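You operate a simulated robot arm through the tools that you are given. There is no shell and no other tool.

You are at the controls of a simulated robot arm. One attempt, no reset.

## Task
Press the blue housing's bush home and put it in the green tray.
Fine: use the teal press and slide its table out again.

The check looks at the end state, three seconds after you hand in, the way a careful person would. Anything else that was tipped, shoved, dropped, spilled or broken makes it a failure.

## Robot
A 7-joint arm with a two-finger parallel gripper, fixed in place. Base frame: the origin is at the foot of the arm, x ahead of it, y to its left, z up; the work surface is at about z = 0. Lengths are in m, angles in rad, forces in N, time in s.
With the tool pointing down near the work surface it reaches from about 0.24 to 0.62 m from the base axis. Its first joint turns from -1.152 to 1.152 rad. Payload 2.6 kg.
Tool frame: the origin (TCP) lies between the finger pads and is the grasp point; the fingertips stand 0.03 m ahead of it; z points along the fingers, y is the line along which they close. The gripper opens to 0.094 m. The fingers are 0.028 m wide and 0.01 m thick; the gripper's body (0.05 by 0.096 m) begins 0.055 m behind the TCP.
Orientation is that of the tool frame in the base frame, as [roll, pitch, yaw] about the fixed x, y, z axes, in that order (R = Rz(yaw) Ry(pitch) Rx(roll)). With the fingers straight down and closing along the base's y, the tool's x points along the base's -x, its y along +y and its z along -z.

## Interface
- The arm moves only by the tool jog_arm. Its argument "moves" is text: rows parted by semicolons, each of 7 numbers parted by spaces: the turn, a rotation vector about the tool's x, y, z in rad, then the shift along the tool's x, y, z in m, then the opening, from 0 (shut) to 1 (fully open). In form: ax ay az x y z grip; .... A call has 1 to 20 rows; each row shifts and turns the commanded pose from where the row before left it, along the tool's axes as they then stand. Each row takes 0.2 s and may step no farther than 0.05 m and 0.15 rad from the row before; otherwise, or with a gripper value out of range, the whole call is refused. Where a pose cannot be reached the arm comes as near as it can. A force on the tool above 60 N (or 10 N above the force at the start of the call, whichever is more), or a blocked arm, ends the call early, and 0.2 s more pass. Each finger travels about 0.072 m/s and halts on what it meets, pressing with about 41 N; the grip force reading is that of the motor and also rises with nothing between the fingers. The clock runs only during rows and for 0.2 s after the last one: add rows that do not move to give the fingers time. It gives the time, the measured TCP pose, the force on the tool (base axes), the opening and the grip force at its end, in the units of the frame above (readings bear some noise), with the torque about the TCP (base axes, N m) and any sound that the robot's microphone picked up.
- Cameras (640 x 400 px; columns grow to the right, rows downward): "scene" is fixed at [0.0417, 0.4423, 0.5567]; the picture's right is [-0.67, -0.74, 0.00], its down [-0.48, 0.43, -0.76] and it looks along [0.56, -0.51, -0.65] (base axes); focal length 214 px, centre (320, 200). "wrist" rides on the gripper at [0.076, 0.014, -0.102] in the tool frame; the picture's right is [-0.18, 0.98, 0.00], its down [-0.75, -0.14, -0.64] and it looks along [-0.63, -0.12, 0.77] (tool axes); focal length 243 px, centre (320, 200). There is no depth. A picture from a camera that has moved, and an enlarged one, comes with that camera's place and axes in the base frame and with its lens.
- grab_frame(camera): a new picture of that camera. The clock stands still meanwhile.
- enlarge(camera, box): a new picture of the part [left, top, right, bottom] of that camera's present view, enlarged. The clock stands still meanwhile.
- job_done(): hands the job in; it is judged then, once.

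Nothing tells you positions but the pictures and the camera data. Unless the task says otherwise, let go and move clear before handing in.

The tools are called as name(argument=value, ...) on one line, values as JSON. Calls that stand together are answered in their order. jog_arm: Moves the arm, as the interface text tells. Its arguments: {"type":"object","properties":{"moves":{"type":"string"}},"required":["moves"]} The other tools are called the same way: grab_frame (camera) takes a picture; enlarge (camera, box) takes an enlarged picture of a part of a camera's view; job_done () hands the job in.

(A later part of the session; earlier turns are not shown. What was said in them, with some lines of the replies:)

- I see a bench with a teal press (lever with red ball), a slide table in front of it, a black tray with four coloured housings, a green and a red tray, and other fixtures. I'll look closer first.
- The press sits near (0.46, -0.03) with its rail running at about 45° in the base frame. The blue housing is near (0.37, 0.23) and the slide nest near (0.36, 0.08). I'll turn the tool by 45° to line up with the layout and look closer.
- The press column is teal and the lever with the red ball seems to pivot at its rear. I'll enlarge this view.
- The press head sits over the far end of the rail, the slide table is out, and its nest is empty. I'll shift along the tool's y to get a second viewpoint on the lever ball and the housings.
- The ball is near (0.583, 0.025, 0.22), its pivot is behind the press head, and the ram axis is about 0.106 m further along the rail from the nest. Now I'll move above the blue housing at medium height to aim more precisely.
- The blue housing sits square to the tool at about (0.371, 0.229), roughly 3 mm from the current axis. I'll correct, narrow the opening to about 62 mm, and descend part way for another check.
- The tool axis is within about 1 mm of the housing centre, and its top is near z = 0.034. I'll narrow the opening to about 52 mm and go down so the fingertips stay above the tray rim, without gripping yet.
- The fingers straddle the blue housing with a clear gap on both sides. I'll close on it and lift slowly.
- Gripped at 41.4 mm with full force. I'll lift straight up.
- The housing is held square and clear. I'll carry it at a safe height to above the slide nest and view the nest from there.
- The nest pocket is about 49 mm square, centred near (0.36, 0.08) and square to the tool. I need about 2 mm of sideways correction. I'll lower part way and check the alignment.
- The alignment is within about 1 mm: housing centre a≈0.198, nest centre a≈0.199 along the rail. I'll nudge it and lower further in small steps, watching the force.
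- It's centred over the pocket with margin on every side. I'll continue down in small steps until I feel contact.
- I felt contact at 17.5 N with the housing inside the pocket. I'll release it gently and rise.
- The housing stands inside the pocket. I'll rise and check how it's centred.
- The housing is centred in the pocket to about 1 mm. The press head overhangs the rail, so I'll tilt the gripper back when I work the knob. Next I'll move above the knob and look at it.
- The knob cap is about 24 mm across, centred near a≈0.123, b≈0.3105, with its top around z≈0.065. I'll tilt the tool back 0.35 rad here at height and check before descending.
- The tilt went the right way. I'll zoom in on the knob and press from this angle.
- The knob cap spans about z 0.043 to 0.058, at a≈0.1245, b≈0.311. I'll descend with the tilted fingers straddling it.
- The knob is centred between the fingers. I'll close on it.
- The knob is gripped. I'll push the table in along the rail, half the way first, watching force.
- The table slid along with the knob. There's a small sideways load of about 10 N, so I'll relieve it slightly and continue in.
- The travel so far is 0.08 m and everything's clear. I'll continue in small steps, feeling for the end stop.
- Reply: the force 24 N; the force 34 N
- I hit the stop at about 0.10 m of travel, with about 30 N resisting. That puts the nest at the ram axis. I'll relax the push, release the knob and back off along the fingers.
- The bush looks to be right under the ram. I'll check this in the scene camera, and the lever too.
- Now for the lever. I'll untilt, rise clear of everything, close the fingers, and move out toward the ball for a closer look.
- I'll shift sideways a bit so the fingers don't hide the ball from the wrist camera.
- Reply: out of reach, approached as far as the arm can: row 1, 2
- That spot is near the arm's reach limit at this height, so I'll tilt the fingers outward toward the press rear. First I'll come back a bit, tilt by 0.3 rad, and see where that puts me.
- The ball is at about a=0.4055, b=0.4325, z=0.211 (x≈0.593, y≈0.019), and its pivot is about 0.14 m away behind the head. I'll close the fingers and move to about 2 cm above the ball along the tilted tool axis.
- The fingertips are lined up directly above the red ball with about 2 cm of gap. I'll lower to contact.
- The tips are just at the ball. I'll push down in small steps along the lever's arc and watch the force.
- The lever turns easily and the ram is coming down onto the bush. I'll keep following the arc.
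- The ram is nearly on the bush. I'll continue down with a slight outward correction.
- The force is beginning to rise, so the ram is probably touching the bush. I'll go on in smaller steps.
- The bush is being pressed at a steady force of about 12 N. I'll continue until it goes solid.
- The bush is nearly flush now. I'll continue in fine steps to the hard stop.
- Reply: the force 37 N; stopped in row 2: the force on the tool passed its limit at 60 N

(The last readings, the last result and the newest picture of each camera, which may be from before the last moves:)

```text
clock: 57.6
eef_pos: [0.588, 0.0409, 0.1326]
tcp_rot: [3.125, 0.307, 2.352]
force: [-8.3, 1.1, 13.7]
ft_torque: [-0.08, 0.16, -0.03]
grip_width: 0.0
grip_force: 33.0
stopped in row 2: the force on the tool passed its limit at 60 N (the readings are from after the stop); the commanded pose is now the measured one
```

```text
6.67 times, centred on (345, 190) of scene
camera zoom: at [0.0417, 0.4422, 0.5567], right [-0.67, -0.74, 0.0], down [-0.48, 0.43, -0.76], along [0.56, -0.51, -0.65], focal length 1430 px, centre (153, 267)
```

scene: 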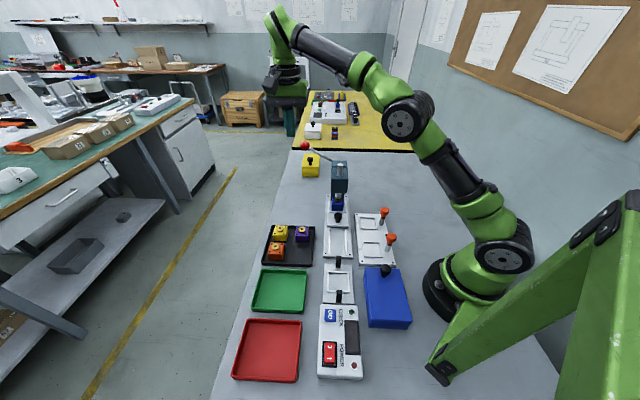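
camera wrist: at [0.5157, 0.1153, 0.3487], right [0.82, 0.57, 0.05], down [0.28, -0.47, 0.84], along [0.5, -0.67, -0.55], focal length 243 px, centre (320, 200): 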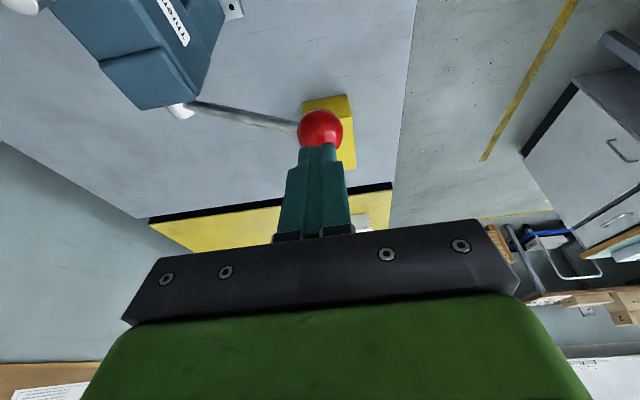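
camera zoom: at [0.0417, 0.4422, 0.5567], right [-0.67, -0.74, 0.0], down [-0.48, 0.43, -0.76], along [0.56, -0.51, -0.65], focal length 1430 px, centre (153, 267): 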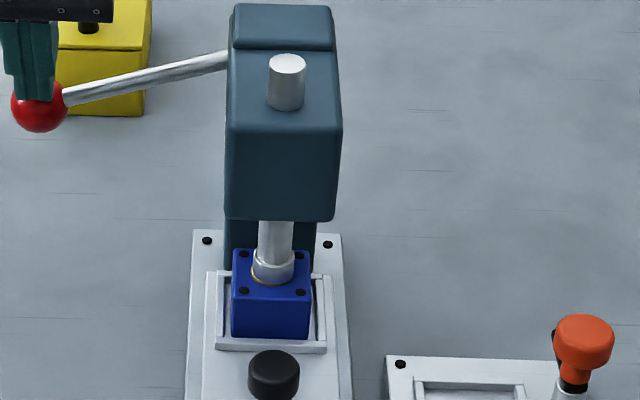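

It went solid at over 60 N, so the bush is home. I'll now ease up slowly along the arc and see whether the lever follows by itself.

jog_arm(moves="0 0 0 -0.0012 0.0012 -0.0038 0; 0 0 0 -0.0012 0.0012 -0.0038 0; 0 0 0 -0.0015 0.0012 -0.0048 0; 0 0 0 -0.0015 0.001 -0.0048 0; 0 0 0 0 0 0 0")

enlarge(camera="scene", box=[290, 130, 370, 220])

enlarge(camera="wrist", box=[220, 60, 420, 210])

```text
clock: 58.8
eef_pos: [0.5912, 0.0435, 0.1471]
tcp_rot: [3.128, 0.305, 2.354]
force: [-1.5, 0.4, 4.6]
ft_torque: [-0.04, 0.04, -0.01]
grip_width: 0.0001
grip_force: 32.9
```

```text
4.44 times, centred on (330, 175) of scene
camera zoom: at [0.0417, 0.4423, 0.5567], right [-0.67, -0.74, 0.0], down [-0.48, 0.43, -0.76], along [0.56, -0.51, -0.65], focal length 953 px, centre (276, 311)
```

zoom: 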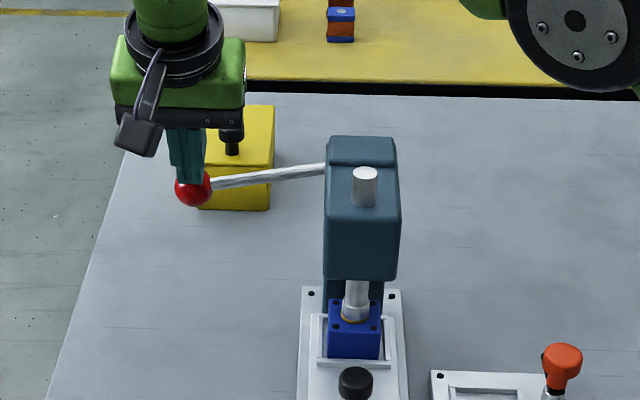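

```text
2.67 times, centred on (320, 135) of wrist
camera zoom: at [0.5276, 0.1269, 0.2226], right [0.82, 0.57, 0.07], down [0.27, -0.48, 0.84], along [0.51, -0.67, -0.54], focal length 647 px, centre (320, 373)
```

zoom: 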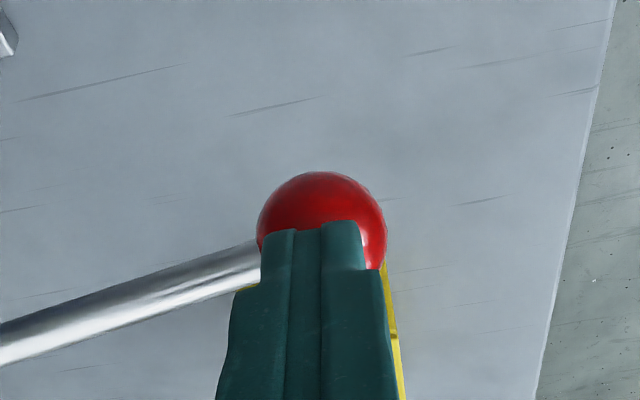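

The lever has a return spring and follows the fingers up. I'll ride it back up along the arc and then lift clear.

jog_arm(moves="0 0 0 -0.003 0.0025 -0.0096 0; 0 0 0 -0.003 0.002 -0.0096 0; 0 0 0 -0.003 0.0013 -0.0096 0; 0 0 0 -0.003 0.0007 -0.0096 0; 0 0 0 -0.003 0 -0.0096 0; 0 0 0 -0.003 -0.0007 -0.0096 0; 0 0 0 -0.003 -0.0015 -0.0096 0; 0 0 0 -0.003 -0.002 -0.0096 0; 0 0 0 -0.003 -0.003 -0.0096 0; 0 0 0 -0.003 -0.0045 -0.0096 0; 0 0 0 -0.003 -0.005 -0.0096 0; 0 0 0 0 0 0 0")

enlarge(camera="scene", box=[280, 110, 380, 220])

enlarge(camera="wrist", box=[220, 60, 420, 210])

```text
clock: 61.4
eef_pos: [0.5829, 0.0356, 0.2586]
tcp_rot: [3.128, 0.305, 2.351]
force: [0.0, -0.8, -0.3]
ft_torque: [0.01, -0.04, 0.01]
grip_width: 0.0
grip_force: 33.4
```

```text
3.64 times, centred on (330, 165) of scene
camera zoom: at [0.0417, 0.4423, 0.5567], right [-0.67, -0.74, 0.0], down [-0.48, 0.43, -0.76], along [0.56, -0.51, -0.65], focal length 780 px, centre (284, 327)
```

zoom: 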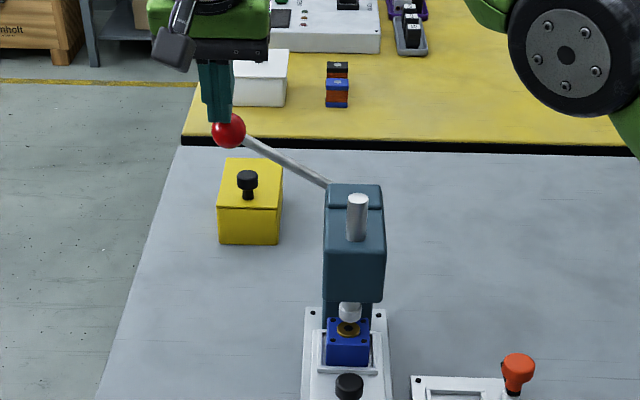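

```text
2.67 times, centred on (320, 135) of wrist
camera zoom: at [0.519, 0.1189, 0.333], right [0.82, 0.57, 0.07], down [0.26, -0.48, 0.84], along [0.51, -0.67, -0.54], focal length 647 px, centre (320, 373)
```

zoom: 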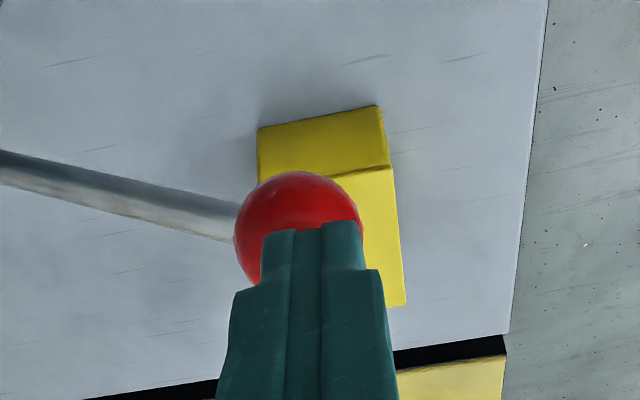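

The lever and ram are back up. I'll retreat along the approach path and then inspect the bush.

jog_arm(moves="0.013 0 0 0 0 -0.02 0; 0 0 0 0 0 -0.02 0; 0 0 0 0.0205 -0.0071 -0.0189 0; 0 0 0 0.0205 -0.0071 -0.0189 0; 0 0 0 0.0205 -0.0071 -0.0189 0; 0 0 0 0.0205 -0.0071 0 0; 0 0 0 0.0205 -0.0071 0 0; 0 0 0 0 0 0 0; 0 0 0 0 0 0 0")

enlarge(camera="scene", box=[320, 170, 370, 210])

grab_frame(camera="scene")

```text
clock: 63.4
eef_pos: [0.4681, 0.1015, 0.3195]
tcp_rot: [3.141, 0.305, 2.352]
force: [-0.1, 0.2, 0.1]
ft_torque: [-0.02, -0.03, 0.01]
grip_width: 0.0
grip_force: 32.4
```

```text
10.00 times, centred on (345, 190) of scene
camera zoom: at [0.0417, 0.4423, 0.5567], right [-0.67, -0.74, 0.0], down [-0.48, 0.43, -0.76], along [0.56, -0.51, -0.65], focal length 2145 px, centre (70, 300)
```

zoom: 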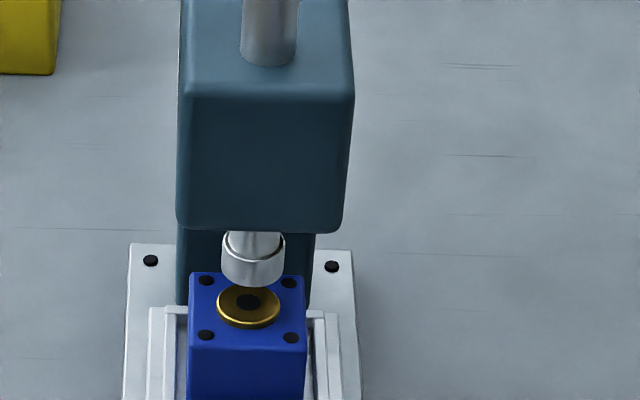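

```text
taken
```

scene: 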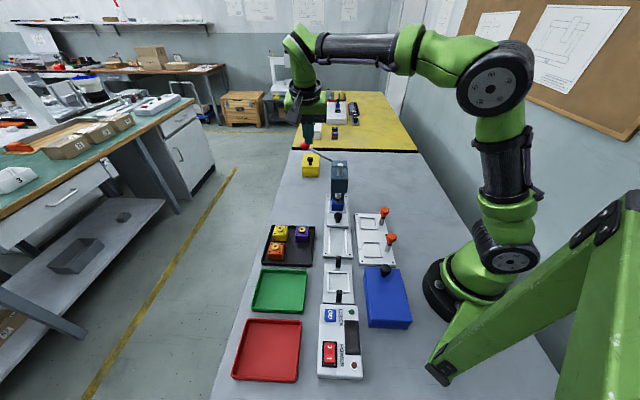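

The bush flange now sits flat on the housing top. Next I'll move back above the knob, tilted, to pull the table out.

jog_arm(moves="0 0 0 0.0229 -0.0308 -0.0072 0; 0 0 0 0.0229 -0.0308 -0.0072 0; 0 0 0 0.0229 -0.0308 -0.0072 0.3; 0 -0.045 -0.004 0 0 0 0.6; 0 0 0 0 0 0 0.6; 0 0 0 0 0 0 0.6")

grab_frame(camera="wrist")

```text
clock: 64.8
eef_pos: [0.3519, 0.0862, 0.3194]
tcp_rot: [3.141, 0.349, 2.357]
force: [-0.4, 0.0, 0.8]
ft_torque: [0.0, 0.0, 0.02]
grip_width: 0.0564
grip_force: 0.0
```

```text
taken
camera wrist: at [0.2866, 0.1717, 0.3888], right [0.82, 0.57, 0.06], down [0.24, -0.44, 0.86], along [0.52, -0.69, -0.5], focal length 243 px, centre (320, 200)
```

wrist: 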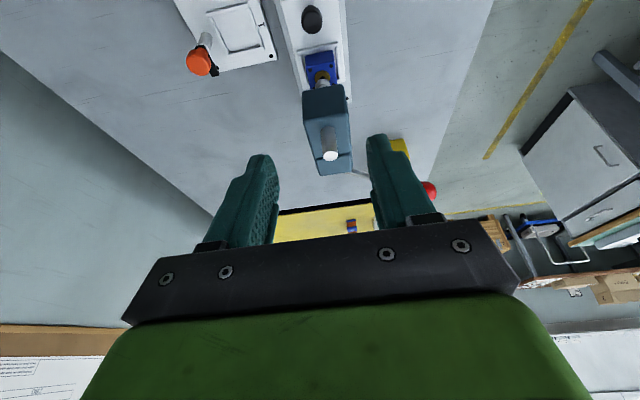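

jog_arm(moves="0 0 0 0.0138 0 0.0376 0.6; 0 0 0 0.0138 0 0.0376 0.6; 0 0 0 0.0138 0 0.0376 0.6; 0 0 0 0.0138 0 0.0376 0.6; 0 0 0 0.001 0.0003 0 0.6; 0 0 0 0 0 0 0.6")

enlarge(camera="wrist", box=[220, 60, 420, 240])

```text
clock: 66.2
eef_pos: [0.3508, 0.0881, 0.1579]
tcp_rot: [-3.141, 0.35, 2.358]
force: [0.0, 0.1, 0.1]
ft_torque: [-0.03, -0.02, 0.02]
grip_width: 0.0564
grip_force: 0.0
```

```text
2.22 times, centred on (320, 150) of wrist
camera zoom: at [0.2855, 0.1733, 0.2274], right [0.82, 0.57, 0.06], down [0.25, -0.44, 0.86], along [0.52, -0.69, -0.5], focal length 539 px, centre (320, 311)
```

zoom: 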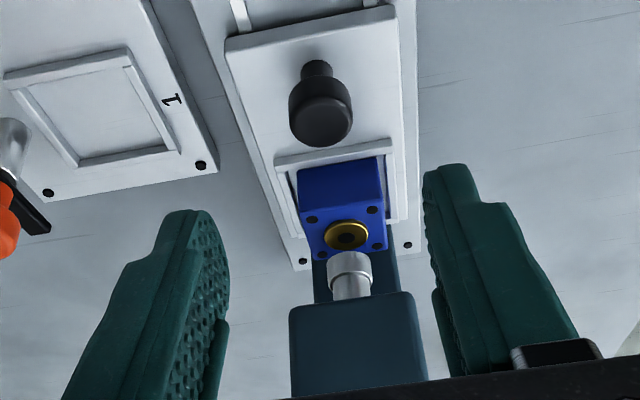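

The bush is clearly flush and the knob is where I left it. I'll go down along the fingers and grip the knob.

jog_arm(moves="0 0 0 0 0 0.033 0.6; 0 0 0 0 0 0.033 0.6; 0 0 0 0 0 0.033 0.6; 0 0 0 0 0 0 0.6; 0 0 0 0 0 0 0.35; 0 0 0 0 0 0 0.15; 0 0 0 0 0 0 0.15; 0 0 0 0 0 0 0.15; 0 0 0 0 0 0 0.15")

grab_frame(camera="wrist")

```text
clock: 68.2
eef_pos: [0.376, 0.0626, 0.0654]
tcp_rot: [3.141, 0.35, 2.36]
force: [4.0, 1.4, -10.7]
ft_torque: [-0.34, -0.54, -0.06]
grip_width: 0.0251
grip_force: 44.8
```

```text
taken
camera wrist: at [0.3098, 0.1488, 0.135], right [0.82, 0.57, 0.06], down [0.25, -0.44, 0.86], along [0.52, -0.69, -0.5], focal length 243 px, centre (320, 200)
```

wrist: 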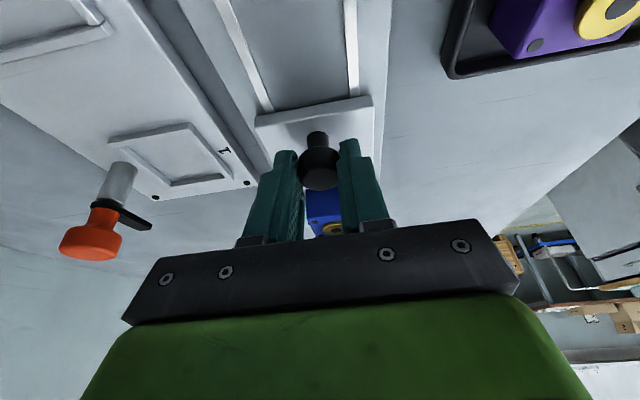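

Gripped. I'll pull the table back out along the rail.

jog_arm(moves="0 0 0 0.0047 0 -0.0017 0.15; 0 0 0 0.0094 0 -0.0034 0.15; 0 0 0 0.0094 0 -0.0034 0.15; 0 0 0 0.0094 0 -0.0034 0.15; 0 0 0 0.0094 0 -0.0034 0.15; 0 0 0 0.0047 0 -0.0017 0.15; 0 0 0 0 0 0 0.15")

grab_frame(camera="wrist")

```text
clock: 69.8
eef_pos: [0.339, 0.0981, 0.0651]
tcp_rot: [3.141, 0.352, 2.359]
force: [4.3, 5.3, -15.8]
ft_torque: [0.56, 0.31, 0.04]
grip_width: 0.0253
grip_force: 45.2
```

```text
taken
camera wrist: at [0.274, 0.1844, 0.135], right [0.82, 0.57, 0.06], down [0.25, -0.44, 0.86], along [0.52, -0.69, -0.5], focal length 243 px, centre (320, 200)
```

wrist: 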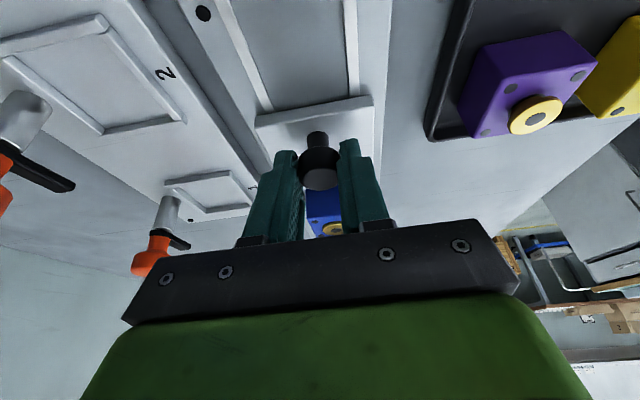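

jog_arm(moves="0 0 0 0.0049 0.0003 -0.0012 0.15; 0 0 0 0.0094 0 -0.0034 0.15; 0 0 0 0.0094 0 -0.0034 0.15; 0 0 0 0.0094 0 -0.0034 0.15; 0 0 0 0.0094 0 -0.0034 0.15; 0 0 0 0 0 0 0.15")

jog_arm(moves="0 0 0 0.0028 0 -0.001 0.15; 0 0 0 0 0 0 0.15")

jog_arm(moves="0 0 0 0.0019 0 -0.0007 0.15; 0 0 0 0 0 0 0.15")

grab_frame(camera="wrist")

```text
clock: 71.2
eef_pos: [0.3079, 0.1309, 0.0659]
tcp_rot: [-3.14, 0.352, 2.354]
force: [-2.7, -2.6, 8.5]
ft_torque: [-0.28, -0.27, 0.01]
grip_width: 0.0254
grip_force: 45.2
```

```text
clock: 71.8
eef_pos: [0.3055, 0.1322, 0.0654]
tcp_rot: [-3.141, 0.35, 2.356]
force: [-7.7, -3.2, 20.9]
ft_torque: [-0.46, -0.19, -0.05]
grip_width: 0.0253
grip_force: 44.4
```

```text
clock: 72.4
eef_pos: [0.3046, 0.1339, 0.0651]
tcp_rot: [-3.14, 0.353, 2.355]
force: [-7.3, -9.5, 31.7]
ft_torque: [0.0, 0.34, -0.02]
grip_width: 0.0251
grip_force: 45.1
```

```text
taken
camera wrist: at [0.2394, 0.2195, 0.1349], right [0.82, 0.57, 0.06], down [0.24, -0.44, 0.86], along [0.52, -0.69, -0.5], focal length 243 px, centre (320, 200)
```

wrist: 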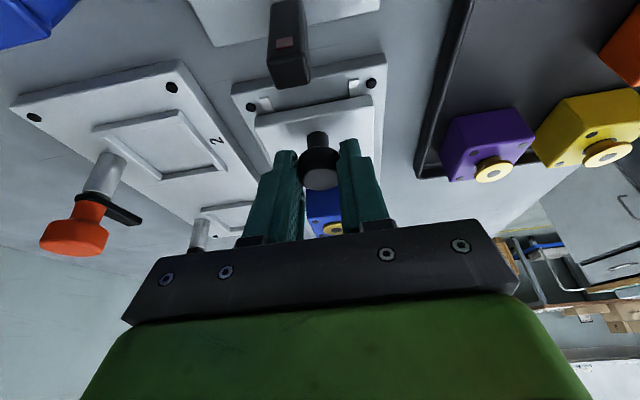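

The table is almost fully out, about 2 mm short of where it started. I'll relieve the vertical load and go the last bit.

jog_arm(moves="0 0 0 0.0006 0 -0.0015 0.15; 0 0 0 0.0009 0 -0.0003 0.15; 0 0 0 0 0 0 0.15")

jog_arm(moves="0 0 0 0.0009 0 -0.0003 0.15; 0 0 0 0 0 0 0.15")

enlarge(camera="scene", box=[300, 180, 400, 260])

```text
clock: 73.2
eef_pos: [0.3039, 0.1355, 0.066]
tcp_rot: [3.141, 0.354, 2.358]
force: [25.3, -15.8, -15.9]
ft_torque: [-0.23, -0.39, 0.05]
grip_width: 0.0254
grip_force: 45.2
```

```text
clock: 73.8
eef_pos: [0.304, 0.1354, 0.066]
tcp_rot: [-3.142, 0.353, 2.356]
force: [28.1, -16.3, -15.1]
ft_torque: [-0.25, -0.43, 0.07]
grip_width: 0.0252
grip_force: 45.3
```

```text
5.00 times, centred on (350, 220) of scene
camera zoom: at [0.0418, 0.4423, 0.5567], right [-0.67, -0.74, 0.0], down [-0.48, 0.43, -0.76], along [0.56, -0.51, -0.65], focal length 1072 px, centre (170, 100)
```

zoom: 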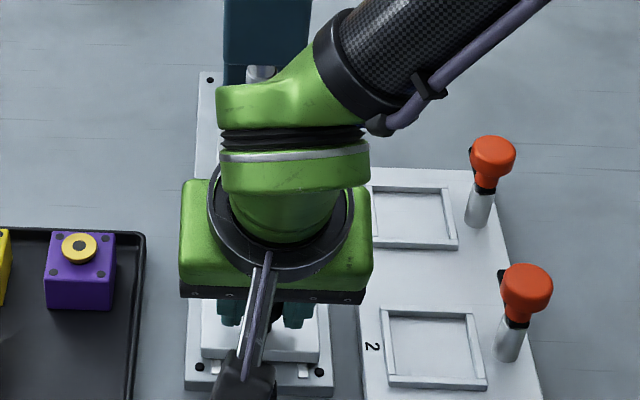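

The out-stop is reached, with about 29 N resisting. I'll relax, release the knob and back off.

jog_arm(moves="0 0 0 -0.0012 0 0.0008 0.15; 0 0 0 0 0 0 0.15; 0 0 0 0 0 0 0.35; 0 0 0 0 0 0 0.6; 0 0 0 0 0 0 0.6; 0 0 0 0 0 0 0.6")

jog_arm(moves="0 0 0 0 0 -0.02 0.6; 0 0 0 0 0 -0.04 0.6; 0 0 0 0 0 -0.04 0.6; 0 0 0 0 0 -0.04 0.6; 0 0 0 0 0 0 0.6; 0 0 0 0 0 0 0.6")

grab_frame(camera="wrist")

enlarge(camera="scene", box=[290, 180, 390, 260])

```text
clock: 75.2
eef_pos: [0.3028, 0.1343, 0.066]
tcp_rot: [3.141, 0.35, 2.359]
force: [0.0, 0.2, 1.2]
ft_torque: [-0.01, -0.01, 0.02]
grip_width: 0.0565
grip_force: 0.2
```

```text
clock: 76.6
eef_pos: [0.2682, 0.1682, 0.1986]
tcp_rot: [-3.141, 0.351, 2.358]
force: [0.0, 0.0, -0.4]
ft_torque: [-0.02, 0.03, -0.01]
grip_width: 0.0567
grip_force: 0.0
```

```text
taken
camera wrist: at [0.203, 0.2548, 0.2671], right [0.82, 0.57, 0.06], down [0.25, -0.44, 0.86], along [0.52, -0.69, -0.5], focal length 243 px, centre (320, 200)
```

wrist: 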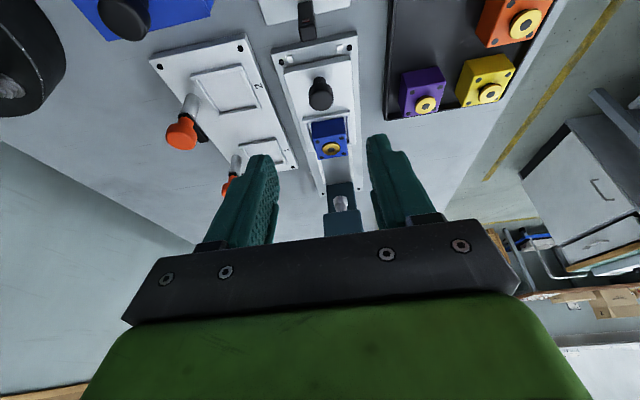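

```text
5.00 times, centred on (340, 220) of scene
camera zoom: at [0.0417, 0.4423, 0.5567], right [-0.67, -0.74, 0.0], down [-0.48, 0.43, -0.76], along [0.56, -0.51, -0.65], focal length 1072 px, centre (220, 100)
```

zoom: 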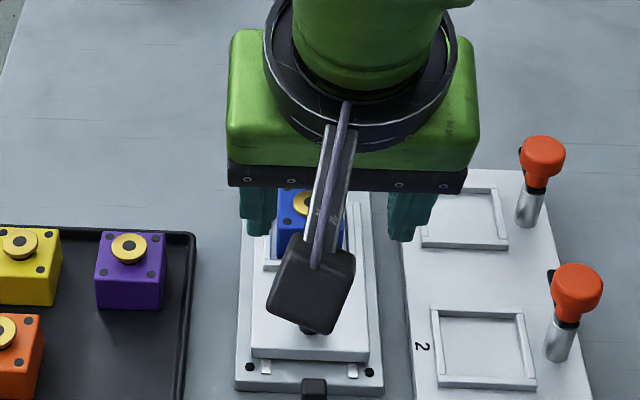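

The table is out and the knob is free. I'll untilt and move above the housing for the pick.

jog_arm(moves="0 0.0875 0 0 0 0 0.6; 0 0.0875 0 0 0 0 0.6; 0 0.0875 0 0 0 0 0.6; 0 0.0875 0 0 0 0 0.6; 0 0 0 -0.043 0.0005 0 0.6; 0 0 0 -0.043 0.0005 0 0.6; 0 0 0 -0.0426 0 0 0.6; 0 0 0 0 0 0 0.6; 0 0 0 0 0 0 0.6")

enlarge(camera="wrist", box=[220, 10, 420, 160])

grab_frame(camera="scene")

```text
clock: 78.6
eef_pos: [0.3613, 0.0795, 0.1975]
tcp_rot: [3.14, 0.001, 2.359]
force: [0.0, -0.4, -0.3]
ft_torque: [0.01, 0.0, -0.04]
grip_width: 0.0566
grip_force: 0.0
```

```text
2.67 times, centred on (320, 85) of wrist
camera zoom: at [0.3173, 0.1436, 0.2993], right [0.82, 0.57, 0.0], down [0.43, -0.63, 0.64], along [0.36, -0.53, -0.77], focal length 647 px, centre (320, 507)
```

zoom: 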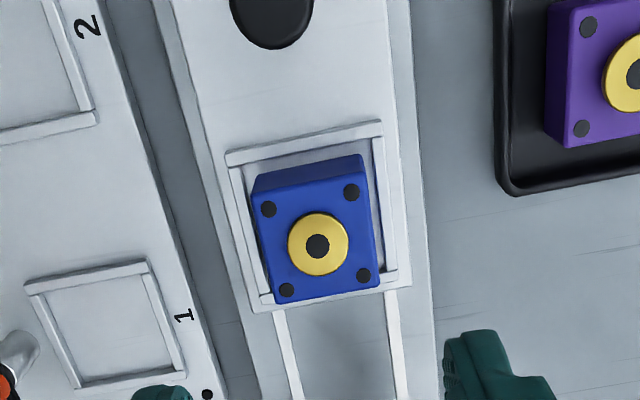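

```text
taken
```

scene: 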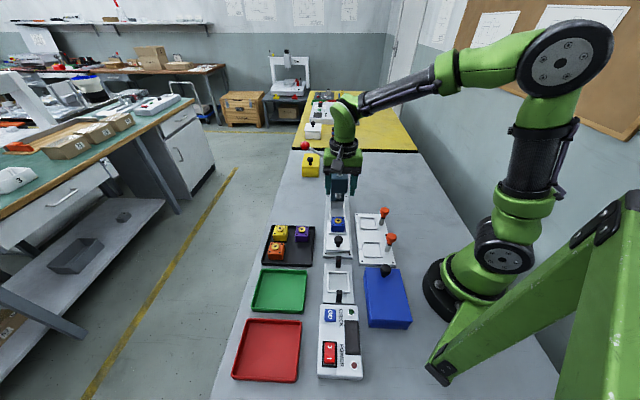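

The housing is in the same place in the nest. I'll correct by about 1 mm and descend to the grasp height I used before.

jog_arm(moves="0 0 0.003 -0.0003 -0.0011 0.04 0.6; 0 0 0 0 0 0.04 0.6; 0 0 0 0 0 0.03 0.6; 0 0 0 0 0 0.0175 0.6; 0 0 0 0 0 0 0.6")

enlarge(camera="wrist", box=[220, 50, 420, 200])

enlarge(camera="scene", box=[310, 195, 370, 240])

```text
clock: 79.8
eef_pos: [0.3606, 0.0775, 0.0689]
tcp_rot: [3.14, 0.001, 2.353]
force: [0.6, -0.1, -0.4]
ft_torque: [0.01, 0.02, 0.01]
grip_width: 0.0565
grip_force: 0.1
```

```text
2.67 times, centred on (320, 125) of wrist
camera zoom: at [0.317, 0.1424, 0.1717], right [0.83, 0.56, 0.0], down [0.43, -0.63, 0.64], along [0.36, -0.53, -0.77], focal length 647 px, centre (320, 400)
```

zoom: 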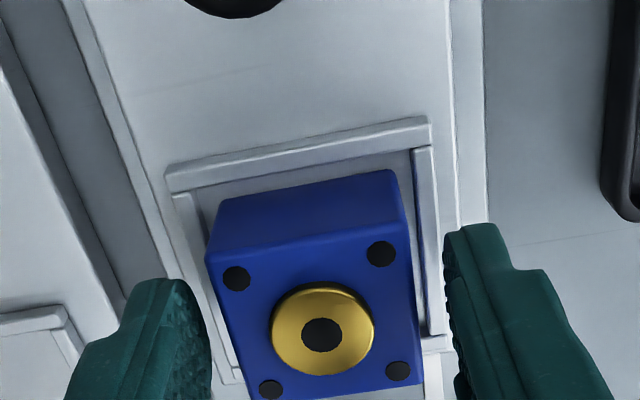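

```text
8.89 times, centred on (340, 218) of scene
camera zoom: at [0.0417, 0.4423, 0.5567], right [-0.67, -0.74, 0.0], down [-0.48, 0.43, -0.76], along [0.56, -0.51, -0.65], focal length 1906 px, centre (142, 44)
```

zoom: 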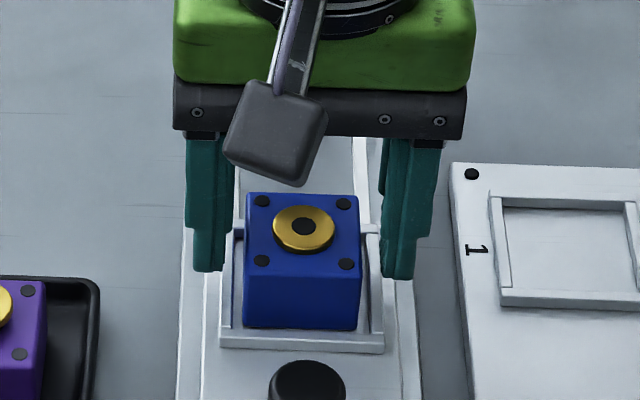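

enlarge(camera="scene", box=[330, 210, 354, 234])

enlarge(camera="scene", box=[290, 222, 314, 246])

enlarge(camera="wrist", box=[290, 130, 360, 190])

```text
16.00 times, centred on (342, 222) of scene
camera zoom: at [0.0417, 0.4423, 0.5567], right [-0.67, -0.74, 0.0], down [-0.48, 0.43, -0.76], along [0.56, -0.51, -0.65], focal length 3432 px, centre (-32, -152)
```

zoom: 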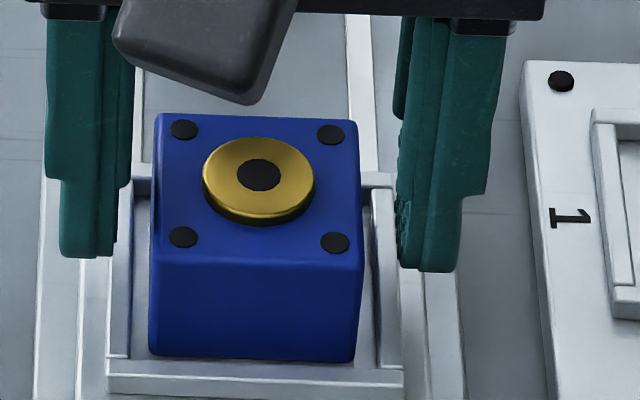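

```text
16.00 times, centred on (302, 234) of scene
camera zoom: at [0.0417, 0.4423, 0.5567], right [-0.67, -0.74, 0.0], down [-0.48, 0.43, -0.76], along [0.56, -0.51, -0.65], focal length 3432 px, centre (608, -344)
```

zoom: 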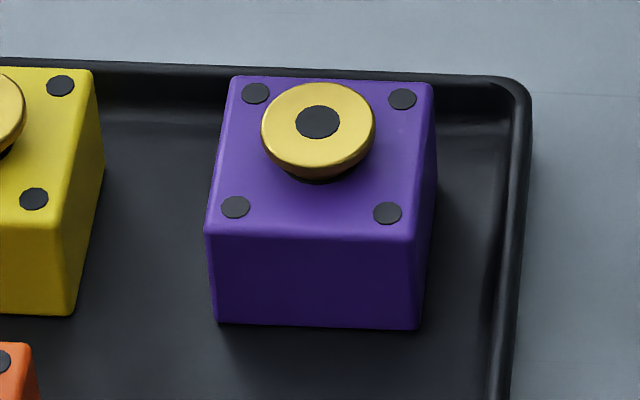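

```text
6.67 times, centred on (325, 160) of wrist
camera zoom: at [0.317, 0.1424, 0.1717], right [0.83, 0.56, 0.0], down [0.43, -0.63, 0.64], along [0.36, -0.53, -0.77], focal length 1618 px, centre (287, 467)
```

zoom: 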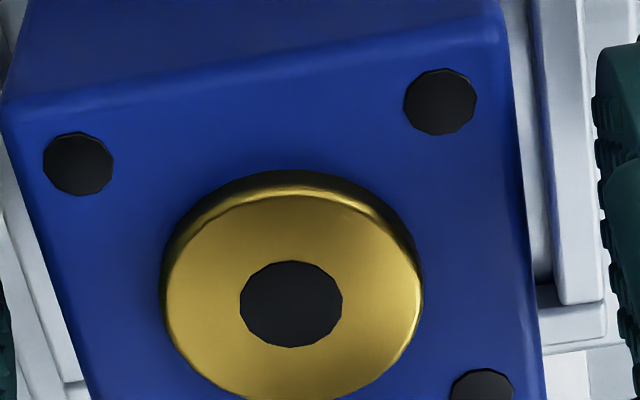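

The flange now sits about 4 mm above the housing top, which matches its own thickness; it stood about 10 mm up before. I'll grip the housing and lift it out.

jog_arm(moves="0 0 0 0 0 0 0.45; 0 0 0 0 0 0 0.3; 0 0 0 0 0 0 0.3; 0 0 0 0 0 0 0.3; 0 0 0 0 0 0 0.3")

jog_arm(moves="0 0 0 0 0 -0.005 0.3; 0 0 0 0 0 -0.01 0.3; 0 0 0 0 0 -0.03 0.3; 0 0 0 0 0 -0.04 0.3; 0 0 0 0 0 -0.04 0.3; 0 0 0 0 0 0 0.3")

grab_frame(camera="wrist")

grab_frame(camera="scene")

```text
clock: 81.0
eef_pos: [0.3614, 0.0776, 0.0699]
tcp_rot: [3.139, 0.002, 2.353]
force: [0.6, -0.4, 0.0]
ft_torque: [-0.03, 0.01, 0.02]
grip_width: 0.0415
grip_force: 40.6
```

```text
clock: 82.4
eef_pos: [0.3627, 0.0783, 0.1954]
tcp_rot: [-3.141, 0.002, 2.353]
force: [0.4, 0.7, -1.1]
ft_torque: [0.02, -0.01, 0.01]
grip_width: 0.0408
grip_force: 41.3
```

```text
taken
camera wrist: at [0.3172, 0.1429, 0.2977], right [0.83, 0.56, 0.0], down [0.43, -0.63, 0.64], along [0.36, -0.53, -0.77], focal length 243 px, centre (320, 200)
```

wrist: 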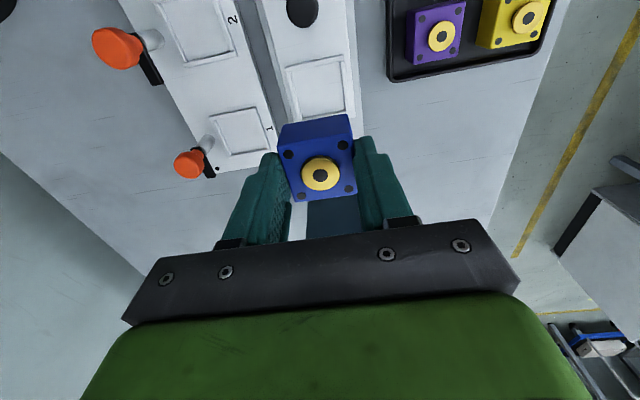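

```text
taken
```

scene: 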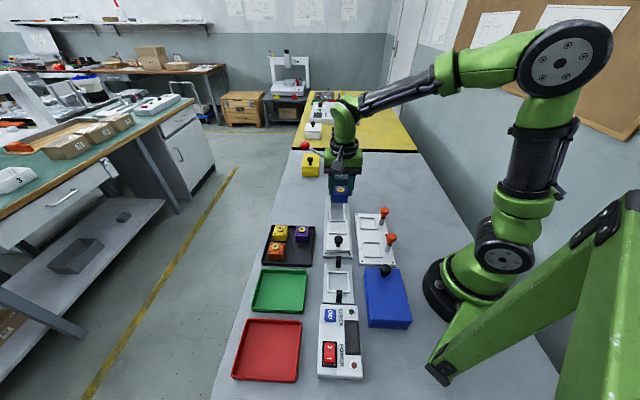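

Held firmly. On the way to the green tray I'll lift it high, nearer to the scene camera's level, to check the seating from a flatter angle.

jog_arm(moves="0 0 0 0 0 -0.04 0.3; 0 0 0 0.0232 0.0148 -0.029 0.3; 0 0 0 0.0232 0.0148 -0.029 0.3; 0 0 0 0.0232 0.0148 -0.029 0.3; 0 0 0 0.0232 0.0148 -0.029 0.3; 0 0 0 0.0232 0.0148 -0.029 0.3; 0 0 0 0.0232 0.0148 0 0.3; 0 0 0 0 0 0 0.3; 0 0 0 0 0 0 0.3")

grab_frame(camera="scene")

```text
clock: 84.4
eef_pos: [0.325, 0.2391, 0.3807]
tcp_rot: [-3.141, 0.001, 2.354]
force: [0.4, -0.7, -1.4]
ft_torque: [0.0, 0.0, 0.03]
grip_width: 0.041
grip_force: 41.0
```

```text
taken
```

scene: 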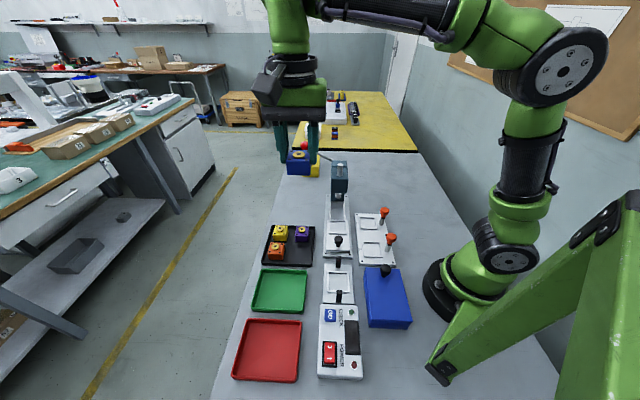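

enlarge(camera="scene", box=[275, 135, 325, 185])

enlarge(camera="scene", box=[230, 255, 320, 330])

```text
8.00 times, centred on (300, 160) of scene
camera zoom: at [0.0417, 0.4423, 0.5567], right [-0.67, -0.74, 0.0], down [-0.48, 0.43, -0.76], along [0.56, -0.51, -0.65], focal length 1716 px, centre (480, 520)
```

zoom: 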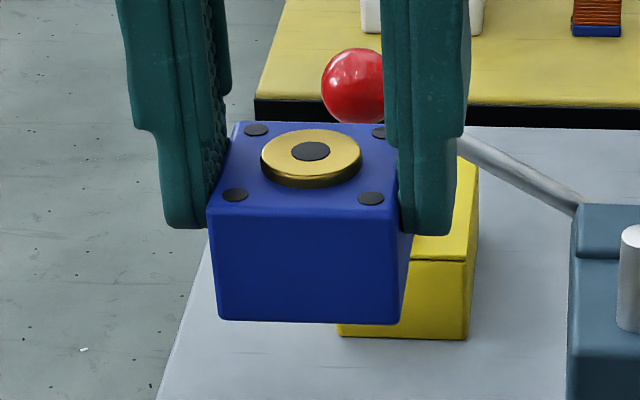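

```text
5.33 times, centred on (275, 292) of scene
camera zoom: at [0.0417, 0.4423, 0.5567], right [-0.67, -0.74, 0.0], down [-0.48, 0.43, -0.76], along [0.56, -0.51, -0.65], focal length 1144 px, centre (560, -293)
```

zoom: 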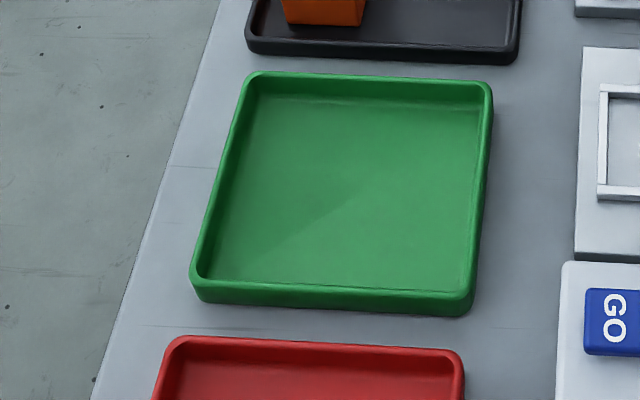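

The flange rim sits directly on the housing with no neck showing, so the bush is home. Now I'll move over the middle of the green tray, near (0.318, 0.336).

jog_arm(moves="0 0 0 0.0242 0.0213 0 0.3; 0 0 0 0.0242 0.0213 0 0.3; 0 0 0 0.0242 0.0213 0.02 0.3; 0 0 0 0 0 0.045 0.3; 0 0 0 0 0 0.045 0.3; 0 0 0 0 0 0.045 0.3; 0 0 0 0 0 0.045 0.3; 0 0 0 0 0 0 0.3; 0 0 0 0 0 0 0.3")

grab_frame(camera="wrist")

enlarge(camera="scene", box=[230, 215, 340, 325])

```text
clock: 86.4
eef_pos: [0.3193, 0.3364, 0.1792]
tcp_rot: [3.139, 0.003, 2.354]
force: [-0.5, 1.0, -1.1]
ft_torque: [0.01, -0.02, -0.01]
grip_width: 0.041
grip_force: 41.0
```

```text
taken
camera wrist: at [0.2753, 0.4007, 0.2814], right [0.83, 0.56, 0.0], down [0.43, -0.63, 0.64], along [0.36, -0.53, -0.77], focal length 243 px, centre (320, 200)
```

wrist: 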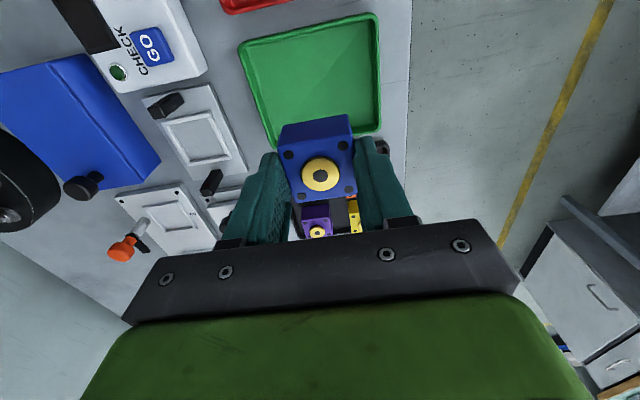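

```text
3.64 times, centred on (285, 270) of scene
camera zoom: at [0.0417, 0.4423, 0.5567], right [-0.67, -0.74, 0.0], down [-0.48, 0.43, -0.76], along [0.56, -0.51, -0.65], focal length 780 px, centre (447, -54)
```

zoom: 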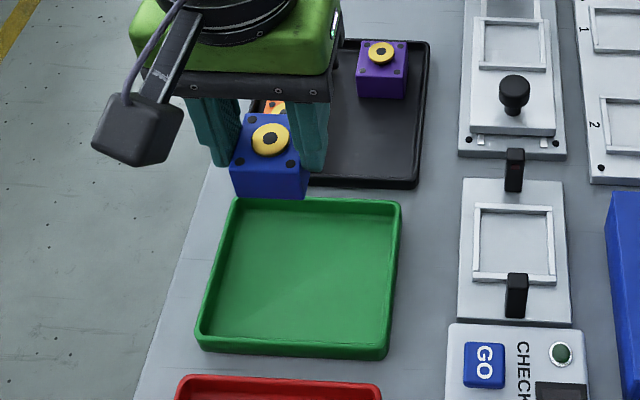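

The tool is within about 4 mm of the tray centre. I'll lower it down into the tray.

jog_arm(moves="0 0 0 -0.001 -0.003 0.04 0.3; 0 0 0 0 0 0.04 0.3; 0 0 0 0 0 0.025 0.3; 0 0 0 0 0 0.015 0.3; 0 0 0 0 0 0 0.3")

enlarge(camera="scene", box=[230, 235, 330, 325])

```text
clock: 87.6
eef_pos: [0.3165, 0.3329, 0.0587]
tcp_rot: [-3.142, 0.003, 2.354]
force: [0.3, -0.2, -1.7]
ft_torque: [0.0, 0.0, -0.01]
grip_width: 0.0412
grip_force: 41.0
```

```text
4.44 times, centred on (280, 280) of scene
camera zoom: at [0.0417, 0.4423, 0.5567], right [-0.67, -0.74, 0.0], down [-0.48, 0.43, -0.76], along [0.56, -0.51, -0.65], focal length 953 px, centre (498, -156)
```

zoom: 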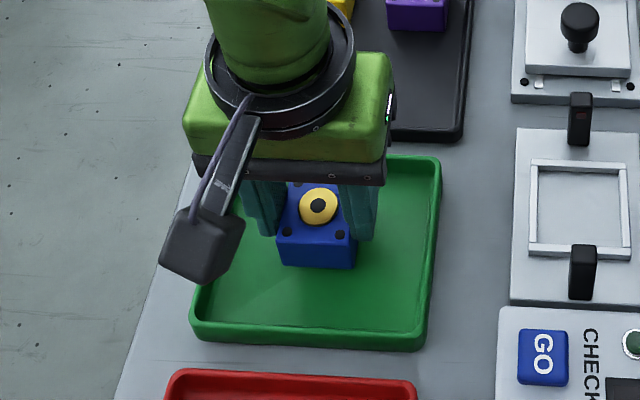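

jog_arm(moves="0 0 0 0 0 0.003 0.3; 0 0 0 0 0 0.002 0.3; 0 0 0 0 0 0 0.3")

jog_arm(moves="0 0 0 0 0 0.0015 0.3; 0 0 0 0 0 0 0.3")

jog_arm(moves="0 0 0 0 0 0.0012 0.3; 0 0 0 0 0 0 0.3")

```text
clock: 88.4
eef_pos: [0.3171, 0.3335, 0.0552]
tcp_rot: [3.141, 0.001, 2.354]
force: [-1.1, 0.5, -0.7]
ft_torque: [0.0, 0.0, -0.02]
grip_width: 0.0414
grip_force: 40.8
```

```text
clock: 89.0
eef_pos: [0.3186, 0.3345, 0.0538]
tcp_rot: [-3.141, 0.001, 2.352]
force: [0.2, -0.8, -2.1]
ft_torque: [-0.01, 0.02, 0.01]
grip_width: 0.0412
grip_force: 41.4
```

```text
clock: 89.6
eef_pos: [0.3182, 0.3338, 0.0521]
tcp_rot: [-3.139, 0.002, 2.354]
force: [-0.5, -0.2, -2.1]
ft_torque: [0.01, -0.03, 0.0]
grip_width: 0.0411
grip_force: 41.4
```

jog_arm(moves="0 0 0 0 0 0.001 0.3; 0 0 0 0 0 0 0.3")

jog_arm(moves="0 0 0 0 0 0.001 0.3; 0 0 0 0 0 0 0.3")

jog_arm(moves="0 0 0 0 0 0.001 0.3; 0 0 0 0 0 0 0.3")

enlarge(camera="scene", box=[250, 250, 330, 310])

```text
clock: 90.2
eef_pos: [0.3174, 0.3337, 0.0512]
tcp_rot: [-3.14, 0.003, 2.355]
force: [0.6, -0.2, -1.2]
ft_torque: [0.0, 0.02, -0.01]
grip_width: 0.0412
grip_force: 41.2
```

```text
clock: 90.8
eef_pos: [0.3197, 0.333, 0.0503]
tcp_rot: [3.141, 0.001, 2.354]
force: [-1.1, -1.3, 2.4]
ft_torque: [0.02, 0.08, 0.0]
grip_width: 0.0411
grip_force: 41.3
```

```text
clock: 91.4
eef_pos: [0.3185, 0.3319, 0.0506]
tcp_rot: [3.14, 0.002, 2.357]
force: [-4.2, -6.1, 20.7]
ft_torque: [-0.26, 0.28, 0.03]
grip_width: 0.041
grip_force: 41.7
```

```text
6.67 times, centred on (290, 280) of scene
camera zoom: at [0.0416, 0.4422, 0.5568], right [-0.67, -0.74, 0.0], down [-0.48, 0.43, -0.76], along [0.56, -0.51, -0.65], focal length 1430 px, centre (520, -333)
```

zoom: 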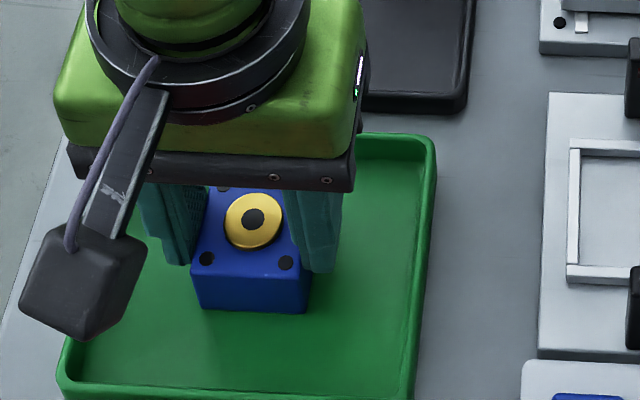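

The housing has touched the tray floor at about 20 N. I'll release it gently and rise straight up.

jog_arm(moves="0 0 0 0 0 -0.0008 0.3; 0 0 0 0 0 0 0.5; 0 0 0 0 0 0 0.62; 0 0 0 0 0 0 0.62; 0 0 0 0 0 0 0.62")

jog_arm(moves="0 0 0 0 0 -0.01 0.62; 0 0 0 0 0 -0.03 0.62; 0 0 0 0 0 -0.045 0.62; 0 0 0 0 0 -0.045 0.62; 0 0 0 0 0 -0.045 0.62; 0 0 0 -0.04 -0.02 -0.02 0.62; 0 0 0 -0.04 -0.02 0 0.62; 0 0 0 -0.04 -0.02 0 0.62; 0 0 0 0 0 0 0.62; 0 0 0 0 0 0 0.62")

grab_frame(camera="scene")

enlarge(camera="scene", box=[230, 210, 340, 320])

enlarge(camera="scene", box=[280, 130, 400, 260])

```text
clock: 92.6
eef_pos: [0.3189, 0.3328, 0.0499]
tcp_rot: [3.142, 0.001, 2.354]
force: [0.1, 0.8, 0.1]
ft_torque: [0.03, -0.02, -0.03]
grip_width: 0.0585
grip_force: 0.0
```

```text
clock: 94.8
eef_pos: [0.3607, 0.2049, 0.2455]
tcp_rot: [-3.141, 0.003, 2.353]
force: [0.1, -0.6, 0.2]
ft_torque: [0.04, 0.0, -0.02]
grip_width: 0.0586
grip_force: 0.0
```

```text
taken
```

scene: 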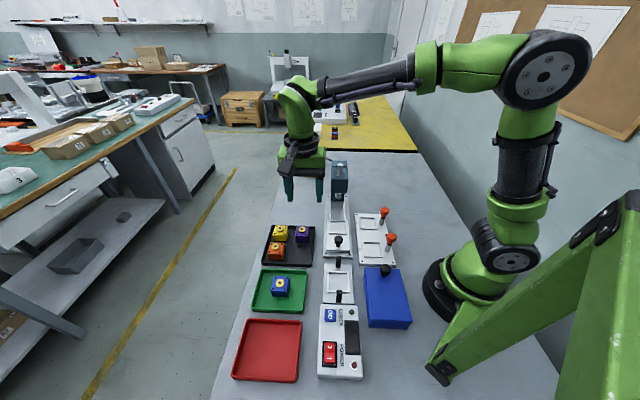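

```text
3.64 times, centred on (285, 265) of scene
camera zoom: at [0.0417, 0.4422, 0.5567], right [-0.67, -0.74, 0.0], down [-0.48, 0.43, -0.76], along [0.56, -0.51, -0.65], focal length 780 px, centre (447, -36)
```

zoom: 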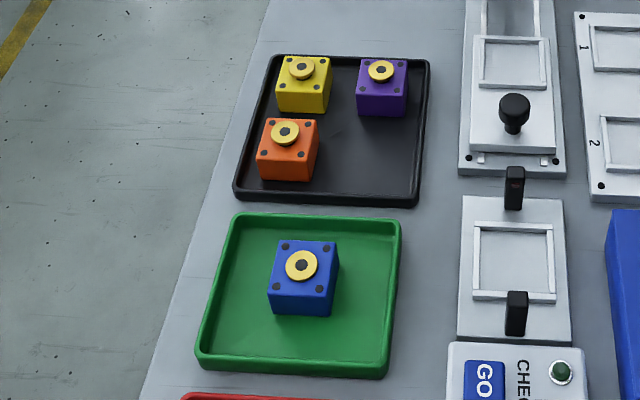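

```text
3.08 times, centred on (340, 195) of scene
camera zoom: at [0.0417, 0.4422, 0.5567], right [-0.67, -0.74, 0.0], down [-0.48, 0.43, -0.76], along [0.56, -0.51, -0.65], focal length 660 px, centre (258, 215)
```

zoom: 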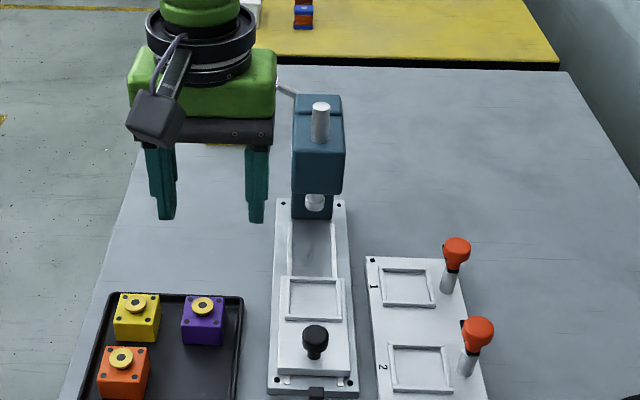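

The housing sits in the green tray, the table is out, and the other housings weren't touched. I'll move the arm up and clear, and do a last check on the lever.

jog_arm(moves="0 0 0 0 -0.02 -0.04 0.62; 0 0 0 0 -0.03 -0.035 0.62; 0 0 0 0.02 -0.03 -0.03 0.62; 0 0 0 0.02 -0.02 -0.03 0.62; 0 0 0 0 0 0 0.62; 0 0 0 0 0 0 0.62")

grab_frame(camera="scene")

grab_frame(camera="wrist")

```text
clock: 96.2
eef_pos: [0.2608, 0.1642, 0.3808]
tcp_rot: [3.141, 0.001, 2.355]
force: [-0.7, 0.0, 0.5]
ft_torque: [-0.01, 0.02, 0.02]
grip_width: 0.0586
grip_force: 0.1
```

```text
taken
```

scene: 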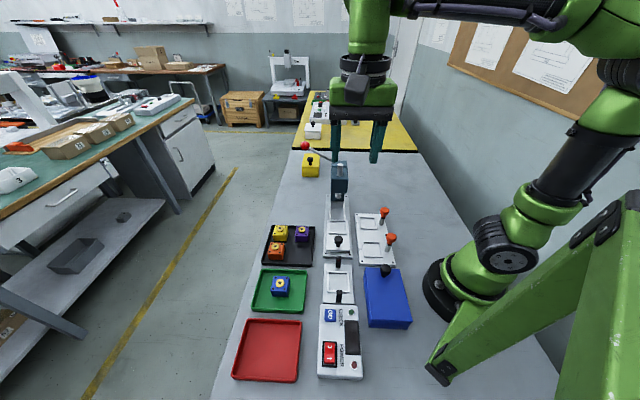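

```text
taken
camera wrist: at [0.2172, 0.2274, 0.4821], right [0.83, 0.56, 0.0], down [0.43, -0.63, 0.64], along [0.36, -0.53, -0.77], focal length 243 px, centre (320, 200)
```

wrist: 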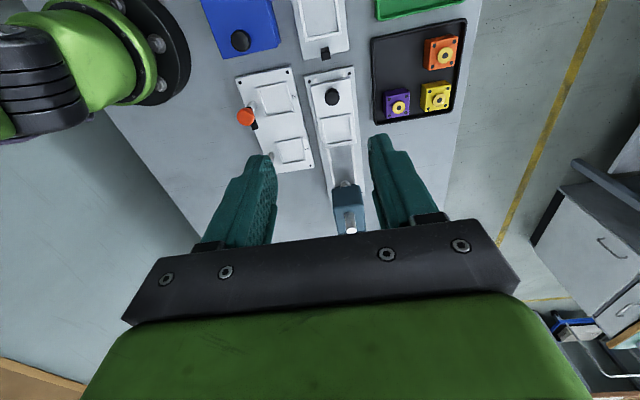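

Everything is in its final state: bush home, blue housing in the green tray, press table slid out to its stop, lever up, arm clear, and nothing else disturbed. I'm handing it in.

job_done()

```text
The job is handed in.
```

The blue housing's bush is pressed home and the housing is standing in the green tray. I've handed the job in, but no result has come back yet.

- **Pressing:** I used the teal press. The force stayed at about 12 N while the bush went in, then jumped past 60 N as it went solid. Afterwards the bush's flange sat flat on the housing top with no gap showing.
- **Press table:** I slid it back out until it hit its stop. The lever sprang back up on its own.
- **Everything else:** The other three housings and the rest of the bench look undisturbed in the final pictures. The arm has let go and is clear of the work.
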